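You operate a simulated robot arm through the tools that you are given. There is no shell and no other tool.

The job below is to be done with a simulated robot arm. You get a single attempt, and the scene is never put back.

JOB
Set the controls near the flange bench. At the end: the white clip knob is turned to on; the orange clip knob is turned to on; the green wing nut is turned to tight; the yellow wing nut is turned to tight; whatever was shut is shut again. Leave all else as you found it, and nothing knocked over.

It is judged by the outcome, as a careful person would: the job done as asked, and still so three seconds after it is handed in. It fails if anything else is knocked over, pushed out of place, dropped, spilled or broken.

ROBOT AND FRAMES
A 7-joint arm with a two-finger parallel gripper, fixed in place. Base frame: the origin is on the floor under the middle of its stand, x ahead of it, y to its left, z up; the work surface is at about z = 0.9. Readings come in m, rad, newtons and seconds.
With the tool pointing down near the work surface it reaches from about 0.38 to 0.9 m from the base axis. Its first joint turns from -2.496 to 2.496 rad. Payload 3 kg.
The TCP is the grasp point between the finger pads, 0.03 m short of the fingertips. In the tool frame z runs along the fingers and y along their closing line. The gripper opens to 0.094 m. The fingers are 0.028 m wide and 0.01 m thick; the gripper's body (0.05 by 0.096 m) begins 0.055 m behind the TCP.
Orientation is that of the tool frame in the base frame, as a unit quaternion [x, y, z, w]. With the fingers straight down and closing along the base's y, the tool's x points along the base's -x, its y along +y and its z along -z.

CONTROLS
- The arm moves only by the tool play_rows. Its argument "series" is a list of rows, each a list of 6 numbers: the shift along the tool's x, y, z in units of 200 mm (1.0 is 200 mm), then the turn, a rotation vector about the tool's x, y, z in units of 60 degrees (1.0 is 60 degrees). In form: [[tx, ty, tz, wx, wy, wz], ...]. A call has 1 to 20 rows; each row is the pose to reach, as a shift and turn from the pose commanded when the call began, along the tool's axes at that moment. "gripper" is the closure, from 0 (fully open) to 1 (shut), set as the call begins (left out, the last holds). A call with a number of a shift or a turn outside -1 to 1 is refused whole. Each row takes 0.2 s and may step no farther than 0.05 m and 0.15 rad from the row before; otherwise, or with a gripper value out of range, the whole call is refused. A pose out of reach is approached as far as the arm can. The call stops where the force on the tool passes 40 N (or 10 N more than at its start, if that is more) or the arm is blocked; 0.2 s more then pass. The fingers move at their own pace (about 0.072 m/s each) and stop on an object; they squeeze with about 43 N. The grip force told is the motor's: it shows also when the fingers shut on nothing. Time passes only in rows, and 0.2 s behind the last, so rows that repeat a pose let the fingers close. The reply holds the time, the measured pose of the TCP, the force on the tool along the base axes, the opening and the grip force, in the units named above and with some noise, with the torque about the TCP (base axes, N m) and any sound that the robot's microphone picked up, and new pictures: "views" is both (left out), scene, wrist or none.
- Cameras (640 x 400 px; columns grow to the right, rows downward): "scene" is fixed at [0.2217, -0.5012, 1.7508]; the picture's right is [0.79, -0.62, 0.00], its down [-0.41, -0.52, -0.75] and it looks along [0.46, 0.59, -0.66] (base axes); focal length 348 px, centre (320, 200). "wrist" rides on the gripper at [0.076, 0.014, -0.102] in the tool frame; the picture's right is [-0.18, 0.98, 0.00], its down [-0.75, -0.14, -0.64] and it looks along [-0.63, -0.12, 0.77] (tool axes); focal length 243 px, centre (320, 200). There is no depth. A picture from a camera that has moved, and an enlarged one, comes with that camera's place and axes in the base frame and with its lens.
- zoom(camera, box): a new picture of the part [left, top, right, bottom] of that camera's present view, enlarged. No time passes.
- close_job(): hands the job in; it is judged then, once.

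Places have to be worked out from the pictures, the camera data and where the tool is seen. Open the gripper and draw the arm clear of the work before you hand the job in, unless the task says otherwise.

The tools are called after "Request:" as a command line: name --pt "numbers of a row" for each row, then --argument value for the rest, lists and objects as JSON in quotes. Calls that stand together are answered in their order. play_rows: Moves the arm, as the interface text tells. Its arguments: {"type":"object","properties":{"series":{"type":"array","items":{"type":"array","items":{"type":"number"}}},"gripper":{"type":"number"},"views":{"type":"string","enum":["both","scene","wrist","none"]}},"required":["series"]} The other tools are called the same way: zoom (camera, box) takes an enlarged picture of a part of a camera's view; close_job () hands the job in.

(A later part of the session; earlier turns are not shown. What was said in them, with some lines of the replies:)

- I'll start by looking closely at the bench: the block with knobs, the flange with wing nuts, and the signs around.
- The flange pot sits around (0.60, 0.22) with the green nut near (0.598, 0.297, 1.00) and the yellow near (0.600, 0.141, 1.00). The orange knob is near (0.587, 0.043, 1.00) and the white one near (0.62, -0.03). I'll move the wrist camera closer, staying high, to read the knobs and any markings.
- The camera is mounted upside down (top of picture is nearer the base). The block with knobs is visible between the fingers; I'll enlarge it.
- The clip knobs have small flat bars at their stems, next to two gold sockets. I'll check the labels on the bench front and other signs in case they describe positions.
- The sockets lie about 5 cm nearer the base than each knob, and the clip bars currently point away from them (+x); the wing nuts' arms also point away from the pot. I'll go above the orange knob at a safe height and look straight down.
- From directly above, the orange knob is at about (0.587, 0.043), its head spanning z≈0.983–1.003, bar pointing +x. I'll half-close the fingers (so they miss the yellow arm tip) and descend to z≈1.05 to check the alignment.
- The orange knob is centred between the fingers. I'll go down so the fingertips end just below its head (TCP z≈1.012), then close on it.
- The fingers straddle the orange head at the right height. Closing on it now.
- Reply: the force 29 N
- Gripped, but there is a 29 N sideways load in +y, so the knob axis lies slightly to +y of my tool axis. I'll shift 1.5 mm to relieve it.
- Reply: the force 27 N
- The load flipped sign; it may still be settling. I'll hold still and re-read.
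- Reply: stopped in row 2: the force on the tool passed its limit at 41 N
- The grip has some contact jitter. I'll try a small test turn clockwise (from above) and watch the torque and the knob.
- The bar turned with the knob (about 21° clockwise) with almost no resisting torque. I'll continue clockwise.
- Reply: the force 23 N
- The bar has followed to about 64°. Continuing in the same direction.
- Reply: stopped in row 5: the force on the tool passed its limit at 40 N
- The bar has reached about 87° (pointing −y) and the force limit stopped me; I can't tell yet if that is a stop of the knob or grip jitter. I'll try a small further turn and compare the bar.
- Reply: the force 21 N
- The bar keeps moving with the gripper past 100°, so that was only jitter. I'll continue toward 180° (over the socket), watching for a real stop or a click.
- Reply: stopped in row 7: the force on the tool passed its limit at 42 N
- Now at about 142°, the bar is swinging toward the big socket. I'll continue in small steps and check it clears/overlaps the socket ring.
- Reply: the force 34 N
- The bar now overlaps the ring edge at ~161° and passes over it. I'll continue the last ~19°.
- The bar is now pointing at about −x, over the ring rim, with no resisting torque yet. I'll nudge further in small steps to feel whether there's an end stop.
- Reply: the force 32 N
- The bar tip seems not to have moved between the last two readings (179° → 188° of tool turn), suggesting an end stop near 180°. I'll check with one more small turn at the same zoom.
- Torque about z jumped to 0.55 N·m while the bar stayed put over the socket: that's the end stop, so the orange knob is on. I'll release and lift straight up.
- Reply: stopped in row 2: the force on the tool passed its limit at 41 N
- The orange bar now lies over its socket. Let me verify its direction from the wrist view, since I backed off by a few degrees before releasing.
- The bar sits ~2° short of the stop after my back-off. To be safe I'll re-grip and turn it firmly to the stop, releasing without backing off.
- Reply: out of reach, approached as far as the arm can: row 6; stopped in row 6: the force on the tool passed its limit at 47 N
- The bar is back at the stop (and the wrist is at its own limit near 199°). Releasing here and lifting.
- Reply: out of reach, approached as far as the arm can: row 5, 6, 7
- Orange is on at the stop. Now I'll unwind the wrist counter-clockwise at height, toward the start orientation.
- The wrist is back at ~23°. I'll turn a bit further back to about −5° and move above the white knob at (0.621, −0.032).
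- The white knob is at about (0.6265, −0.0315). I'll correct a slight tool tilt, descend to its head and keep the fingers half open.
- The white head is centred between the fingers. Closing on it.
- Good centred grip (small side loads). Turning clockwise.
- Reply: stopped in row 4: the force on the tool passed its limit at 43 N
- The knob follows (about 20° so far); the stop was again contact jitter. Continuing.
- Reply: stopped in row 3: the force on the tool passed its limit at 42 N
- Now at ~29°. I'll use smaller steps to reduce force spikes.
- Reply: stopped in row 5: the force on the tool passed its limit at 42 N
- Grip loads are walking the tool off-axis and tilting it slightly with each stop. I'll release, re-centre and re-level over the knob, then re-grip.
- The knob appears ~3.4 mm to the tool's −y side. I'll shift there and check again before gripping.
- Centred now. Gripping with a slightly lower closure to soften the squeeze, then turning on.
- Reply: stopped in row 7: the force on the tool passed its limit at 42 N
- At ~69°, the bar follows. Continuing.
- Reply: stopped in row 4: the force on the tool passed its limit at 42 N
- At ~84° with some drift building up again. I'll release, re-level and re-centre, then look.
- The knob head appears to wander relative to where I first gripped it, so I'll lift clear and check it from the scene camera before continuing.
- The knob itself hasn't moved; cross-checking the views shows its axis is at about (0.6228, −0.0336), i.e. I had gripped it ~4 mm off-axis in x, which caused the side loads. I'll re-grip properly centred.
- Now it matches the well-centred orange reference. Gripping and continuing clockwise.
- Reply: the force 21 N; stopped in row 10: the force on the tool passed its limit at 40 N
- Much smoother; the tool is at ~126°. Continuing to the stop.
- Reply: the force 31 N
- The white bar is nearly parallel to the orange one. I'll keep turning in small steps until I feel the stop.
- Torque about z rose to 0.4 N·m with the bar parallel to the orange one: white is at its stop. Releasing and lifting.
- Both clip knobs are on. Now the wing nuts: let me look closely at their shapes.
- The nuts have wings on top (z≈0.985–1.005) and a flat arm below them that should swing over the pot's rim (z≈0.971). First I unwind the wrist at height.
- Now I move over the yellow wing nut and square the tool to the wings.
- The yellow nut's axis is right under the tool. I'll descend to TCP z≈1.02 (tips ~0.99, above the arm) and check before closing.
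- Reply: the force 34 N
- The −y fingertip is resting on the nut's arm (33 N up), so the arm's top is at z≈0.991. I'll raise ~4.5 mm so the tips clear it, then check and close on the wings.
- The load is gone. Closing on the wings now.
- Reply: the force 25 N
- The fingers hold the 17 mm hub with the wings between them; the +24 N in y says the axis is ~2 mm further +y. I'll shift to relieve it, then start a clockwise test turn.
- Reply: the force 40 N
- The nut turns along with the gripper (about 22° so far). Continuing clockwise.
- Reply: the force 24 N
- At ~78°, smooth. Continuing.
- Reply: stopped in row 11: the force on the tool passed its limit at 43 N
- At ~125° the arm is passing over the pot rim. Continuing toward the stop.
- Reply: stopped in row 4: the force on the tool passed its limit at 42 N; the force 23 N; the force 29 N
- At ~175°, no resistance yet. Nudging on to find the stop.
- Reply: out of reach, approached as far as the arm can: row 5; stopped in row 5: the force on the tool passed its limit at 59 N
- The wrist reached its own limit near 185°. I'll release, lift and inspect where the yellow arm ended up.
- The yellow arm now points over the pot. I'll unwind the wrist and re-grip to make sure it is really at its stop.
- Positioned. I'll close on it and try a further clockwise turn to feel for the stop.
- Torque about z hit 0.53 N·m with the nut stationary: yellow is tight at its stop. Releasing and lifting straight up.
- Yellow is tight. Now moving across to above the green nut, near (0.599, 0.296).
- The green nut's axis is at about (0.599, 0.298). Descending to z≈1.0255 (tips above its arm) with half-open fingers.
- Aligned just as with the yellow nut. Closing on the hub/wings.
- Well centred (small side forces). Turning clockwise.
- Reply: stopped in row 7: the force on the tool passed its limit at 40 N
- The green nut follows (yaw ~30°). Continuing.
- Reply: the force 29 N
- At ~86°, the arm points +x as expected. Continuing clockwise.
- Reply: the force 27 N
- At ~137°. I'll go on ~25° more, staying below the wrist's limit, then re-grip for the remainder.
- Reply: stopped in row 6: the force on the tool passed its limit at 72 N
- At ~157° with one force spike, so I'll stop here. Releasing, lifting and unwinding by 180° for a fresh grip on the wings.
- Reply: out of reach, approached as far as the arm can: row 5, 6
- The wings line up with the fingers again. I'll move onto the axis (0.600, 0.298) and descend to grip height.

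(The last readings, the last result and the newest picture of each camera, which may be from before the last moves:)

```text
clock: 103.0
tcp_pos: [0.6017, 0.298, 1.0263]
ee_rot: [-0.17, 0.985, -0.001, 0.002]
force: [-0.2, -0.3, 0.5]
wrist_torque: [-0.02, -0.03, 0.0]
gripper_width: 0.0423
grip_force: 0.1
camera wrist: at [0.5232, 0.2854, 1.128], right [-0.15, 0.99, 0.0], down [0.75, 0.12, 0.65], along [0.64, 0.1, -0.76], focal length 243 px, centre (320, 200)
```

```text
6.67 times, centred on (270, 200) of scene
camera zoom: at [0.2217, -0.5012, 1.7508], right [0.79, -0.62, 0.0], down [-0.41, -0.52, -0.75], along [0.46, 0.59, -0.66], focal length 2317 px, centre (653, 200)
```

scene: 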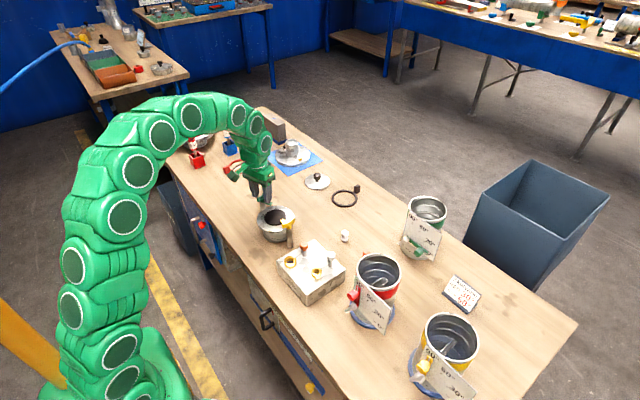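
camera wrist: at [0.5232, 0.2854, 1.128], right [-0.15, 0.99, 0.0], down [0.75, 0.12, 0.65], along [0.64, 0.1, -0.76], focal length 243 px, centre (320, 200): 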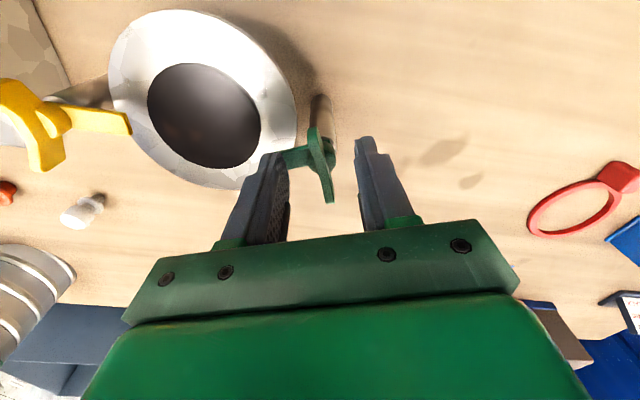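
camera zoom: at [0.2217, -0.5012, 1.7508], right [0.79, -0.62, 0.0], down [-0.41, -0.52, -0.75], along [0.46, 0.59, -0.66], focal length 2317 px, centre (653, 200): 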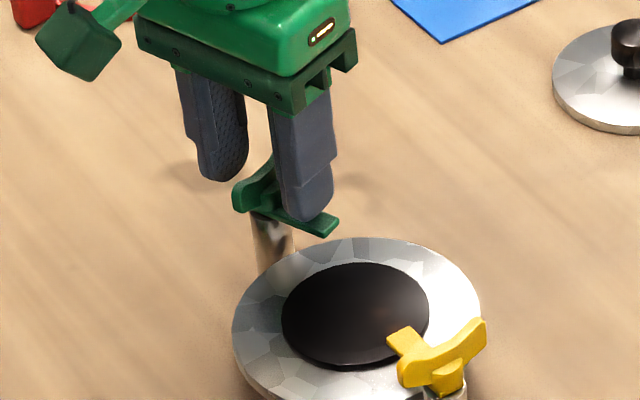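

Aligned. Closing and turning on toward the stop.

Request:
play_rows --pt "0 0.004 0 0 0 0" --pt "0 0.004 0 0 0 0" --pt "0 0.004 0 0 0 0" --pt "0 0.004 0 0 0 0" --gripper 1 --views "none"

Request:
play_rows --pt "0 0 0 0 0 0.05" --pt "0 0 0 0 0 0.11" --pt "0 0 0 0 0 0.17" --pt "0 0 0 0 0 0.23" --pt "0 0 0 0 0 0.29" --pt "0 0 0 0 0 0.35" --gripper 1 --views "both"

Request:
zoom --camera "wrist" --box '[220, 80, 420, 240]'

Request:
zoom --camera "scene" --box '[240, 170, 300, 230]'

```text
clock: 104.0
tcp_pos: [0.6004, 0.2972, 1.0261]
ee_rot: [-0.169, 0.986, 0.001, 0.001]
force: [1.6, 13.6, -2.7]
wrist_torque: [0.45, -0.13, 0.01]
gripper_width: 0.0171
grip_force: 45.4
```

```text
clock: 105.4
tcp_pos: [0.5996, 0.2987, 1.0262]
ee_rot: [0.013, 1.0, 0.0, 0.0]
force: [-11.0, 16.9, -6.6]
wrist_torque: [0.34, 0.93, 0.07]
gripper_width: 0.0172
grip_force: 44.5
camera wrist: at [0.5236, 0.3148, 1.1281], right [0.21, 0.98, 0.0], down [0.75, -0.16, 0.64], along [0.63, -0.14, -0.77], focal length 243 px, centre (320, 200)
```

scene: 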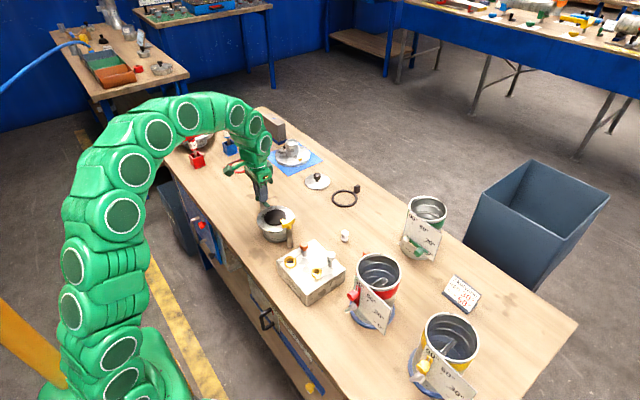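
wrist: 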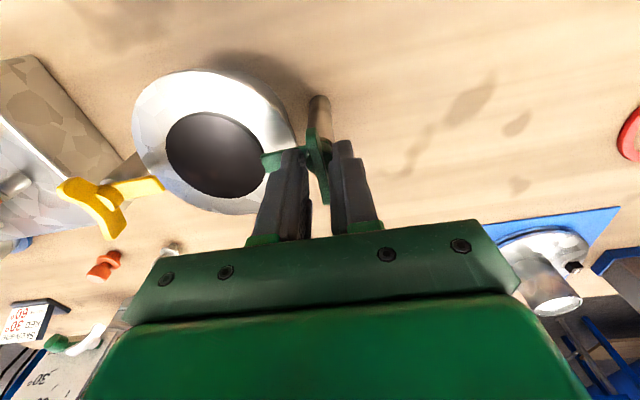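

```text
2.50 times, centred on (320, 160) of wrist
camera zoom: at [0.5236, 0.3148, 1.1281], right [0.21, 0.98, 0.0], down [0.75, -0.16, 0.64], along [0.63, -0.14, -0.77], focal length 606 px, centre (320, 300)
```

zoom: 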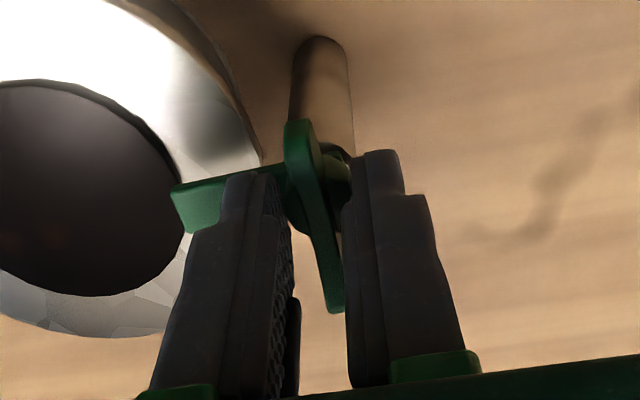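

```text
6.67 times, centred on (270, 200) of scene
camera zoom: at [0.2217, -0.5012, 1.7508], right [0.79, -0.62, 0.0], down [-0.41, -0.52, -0.75], along [0.46, 0.59, -0.66], focal length 2317 px, centre (653, 200)
```

zoom: 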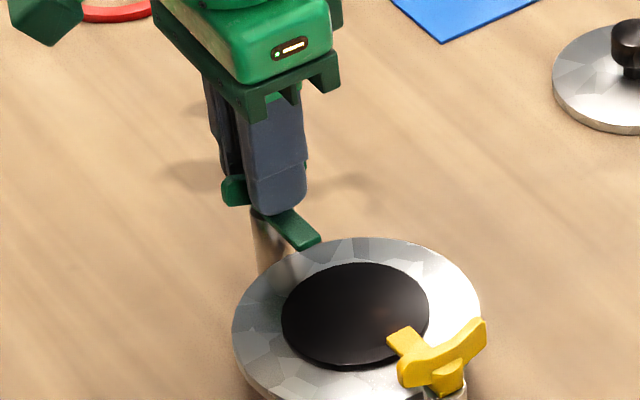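

The arm now points over the rim (~180°). Nudging further to feel the stop.

Request:
play_rows --pt "0 0 0 0 0 0.04" --pt "0 0 0 0 0 0.08" --pt "0 0 0 0 0 0.12" --pt "0 0 0 0 0 0.16" --gripper 1 --views "both"

Request:
zoom --camera "scene" --box '[240, 170, 300, 230]'

Request:
zoom --camera "wrist" --box '[220, 80, 420, 240]'

```text
clock: 106.4
tcp_pos: [0.6002, 0.297, 1.0273]
ee_rot: [0.096, 0.995, 0.0, 0.002]
force: [-4.5, 20.1, -5.7]
wrist_torque: [0.35, -0.25, 0.48]
gripper_width: 0.0175
grip_force: 44.9
camera wrist: at [0.5273, 0.3271, 1.1281], right [0.37, 0.93, 0.0], down [0.71, -0.28, 0.65], along [0.6, -0.24, -0.76], focal length 243 px, centre (320, 200)
```

scene: 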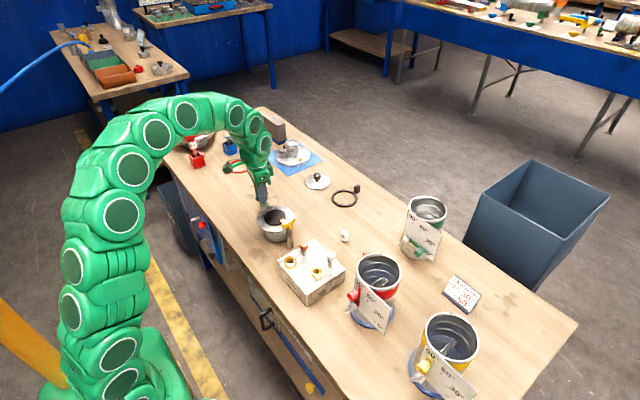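
wrist: 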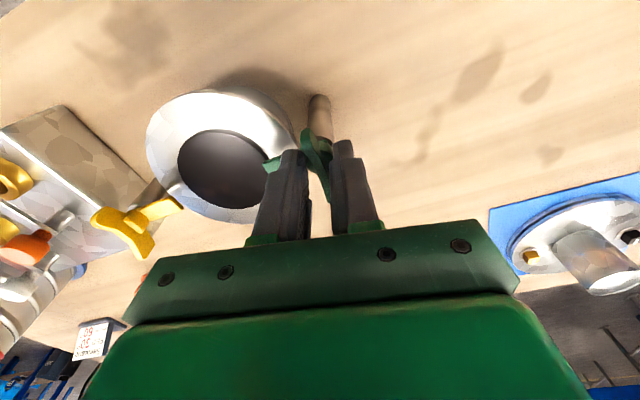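

```text
6.67 times, centred on (270, 200) of scene
camera zoom: at [0.2217, -0.5012, 1.7508], right [0.79, -0.62, 0.0], down [-0.41, -0.52, -0.75], along [0.46, 0.59, -0.66], focal length 2317 px, centre (653, 200)
```

zoom: 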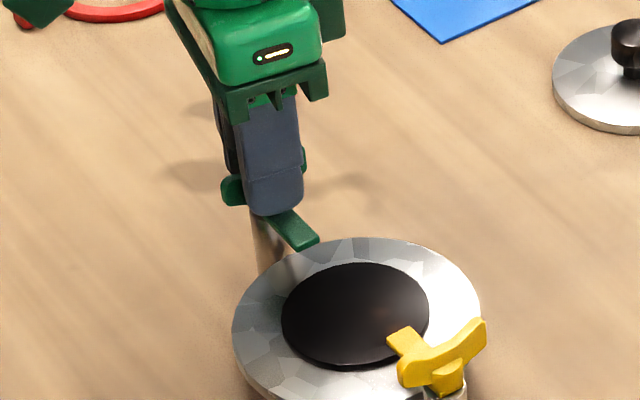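

```text
2.50 times, centred on (320, 160) of wrist
camera zoom: at [0.5273, 0.3271, 1.1281], right [0.37, 0.93, 0.0], down [0.71, -0.28, 0.65], along [0.6, -0.24, -0.76], focal length 606 px, centre (320, 300)
```

zoom: 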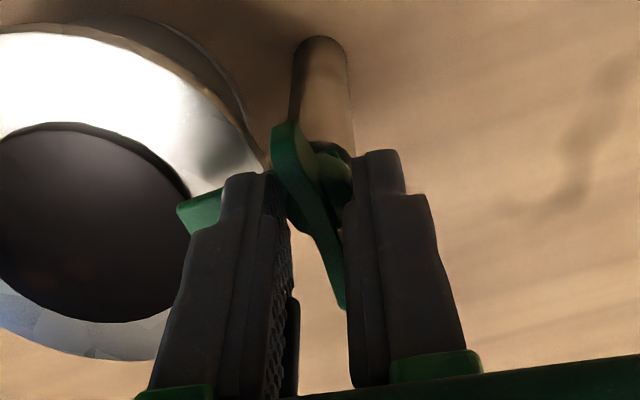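

Torque rose to 0.48 N·m with the nut stationary: green is tight. Releasing and lifting clear.

Request:
play_rows --pt "0 0 0 0 0 0" --pt "0 0 0 0 0 0" --pt "0 0 0 0 0 0" --pt "0 0 -0.1 0 0 0" --pt "0 0 -0.25 0 0 0" --pt "0 0 -0.42 0 0 0" --pt "0 0 -0.6 0 0 0" --pt "0 0 -0.8 0 0 0" --gripper 0.5 --views "both"

Request:
zoom --camera "scene" --box '[240, 170, 360, 310]'

Request:
zoom --camera "scene" --box '[240, 180, 310, 250]'

```text
clock: 108.2
tcp_pos: [0.6013, 0.2965, 1.1862]
ee_rot: [0.097, 0.995, -0.001, 0.002]
force: [0.5, -0.7, -0.1]
wrist_torque: [-0.01, 0.04, 0.0]
gripper_width: 0.0472
grip_force: 0.0
camera wrist: at [0.5281, 0.3265, 1.2884], right [0.37, 0.93, 0.0], down [0.71, -0.28, 0.64], along [0.6, -0.24, -0.76], focal length 243 px, centre (320, 200)
```

scene: 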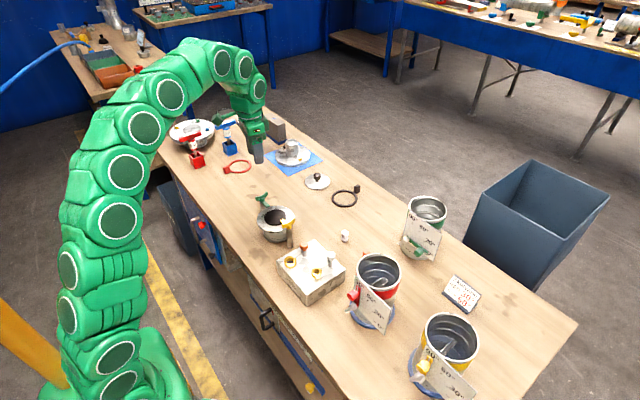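
wrist: 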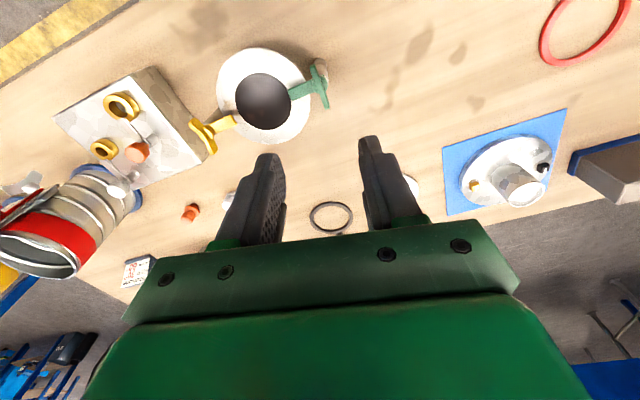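

```text
2.86 times, centred on (300, 240) of scene
camera zoom: at [0.2217, -0.5012, 1.7508], right [0.79, -0.62, 0.0], down [-0.41, -0.52, -0.75], along [0.46, 0.59, -0.66], focal length 993 px, centre (377, 86)
```

zoom: 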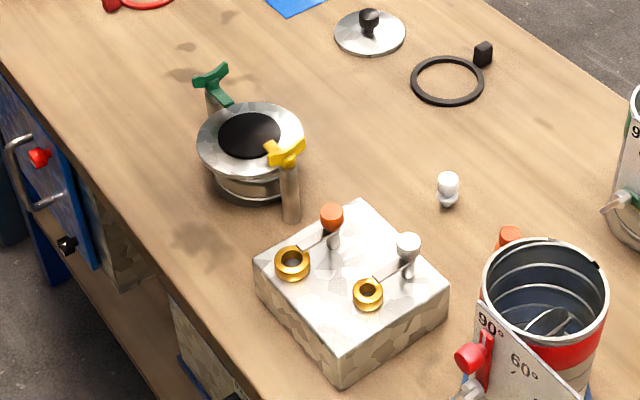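

```text
5.71 times, centred on (275, 215) of scene
camera zoom: at [0.2217, -0.5012, 1.7508], right [0.79, -0.62, 0.0], down [-0.41, -0.52, -0.75], along [0.46, 0.59, -0.66], focal length 1986 px, centre (577, 114)
```

zoom: 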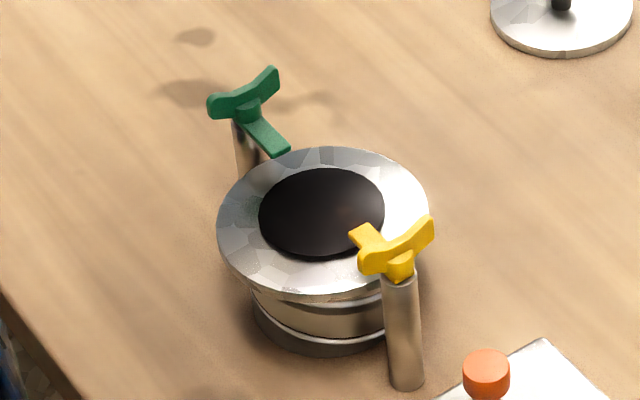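

All four controls are set, and nothing else appears disturbed. I'll open the gripper and draw the arm back to its high starting pose.

Request:
play_rows --pt "0.07 -0.1 -0.1 0 0 -0.03" --pt "0.15 -0.2 -0.2 0 0 -0.06" --pt "0.22 -0.3 -0.3 0 0 -0.09" --pt "0.3 -0.42 -0.4 0 0 -0.12" --pt "0.38 -0.54 -0.5 0 0 -0.15" --pt "0.458 -0.65 -0.6 0 0 -0.185" --pt "0.458 -0.65 -0.6 0 0 -0.185" --gripper 0

Request:
zoom --camera "scene" --box '[230, 180, 410, 320]'

Request:
zoom --camera "wrist" --box '[180, 60, 440, 220]'

```text
clock: 109.8
tcp_pos: [0.4849, 0.1879, 1.306]
ee_rot: [-0.001, 1.0, -0.001, 0.002]
force: [0.7, -0.4, 0.2]
wrist_torque: [0.0, 0.04, -0.01]
gripper_width: 0.0941
grip_force: 0.0
camera wrist: at [0.4084, 0.2016, 1.4076], right [0.18, 0.98, 0.0], down [0.75, -0.14, 0.64], along [0.63, -0.12, -0.76], focal length 243 px, centre (320, 200)
```

scene: 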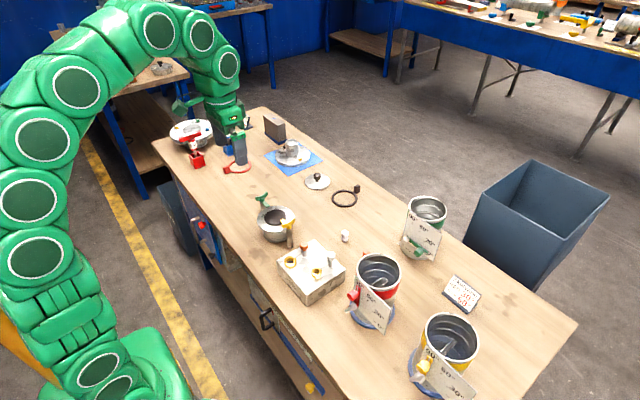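
wrist: 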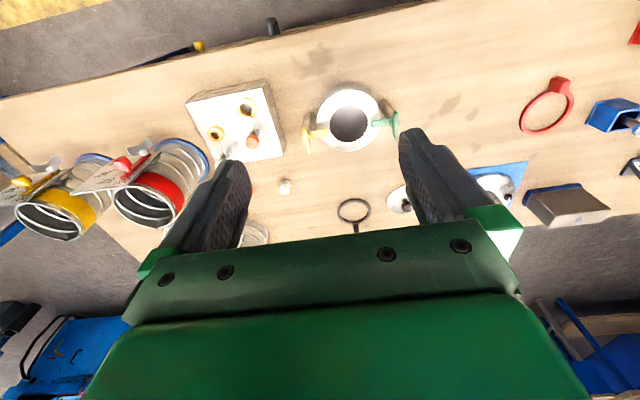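

```text
2.86 times, centred on (320, 250) of scene
camera zoom: at [0.2217, -0.5012, 1.7508], right [0.79, -0.62, 0.0], down [-0.41, -0.52, -0.75], along [0.46, 0.59, -0.66], focal length 993 px, centre (320, 57)
```

zoom: 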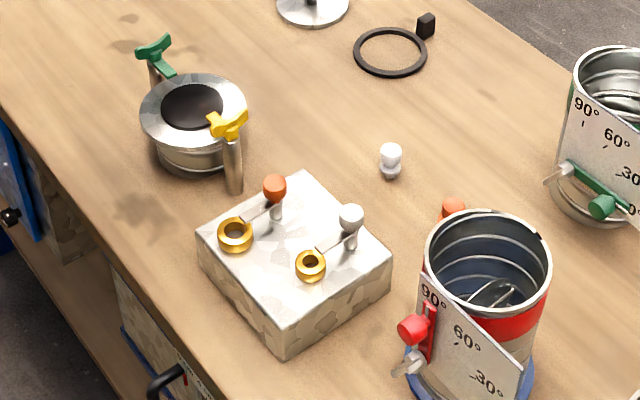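

```text
2.46 times, centred on (310, 140) of wrist
camera zoom: at [0.4084, 0.2016, 1.4076], right [0.18, 0.98, 0.0], down [0.75, -0.14, 0.64], along [0.63, -0.12, -0.76], focal length 597 px, centre (345, 348)
```

zoom: 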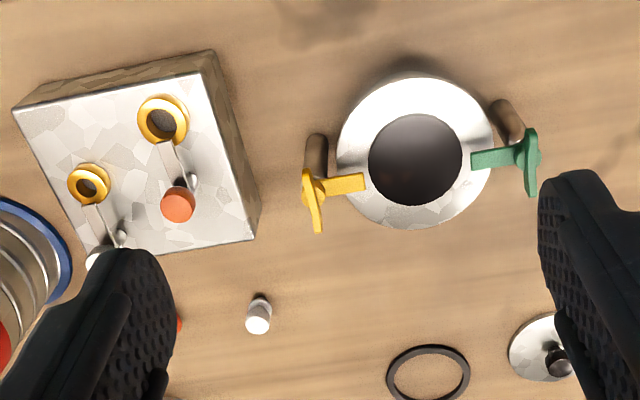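

Both clip bars lie over their sockets and both nut arms lie over the pot rim. Everything else matches the starting pictures, nothing was opened, the gripper is open and the arm is clear. Handing in.

Request:
close_job

```text
The job is handed in.
```

The job is handed in with all four controls set. I turned each one clockwise until it met its end stop.

- **Clip knobs:** the white and orange knobs are on, with each clip bar lying over its gold socket.
- **Wing nuts:** the green and yellow nuts are tight, with each arm lying over the pot rim.

There were no labels for on or tight, so I took each control's end stop to be that position.

I opened nothing, so there was nothing to shut again. In the final pictures the block, pot, loose plugs and cups all look as they did at the start. The arm is back at its starting pose with the gripper open.
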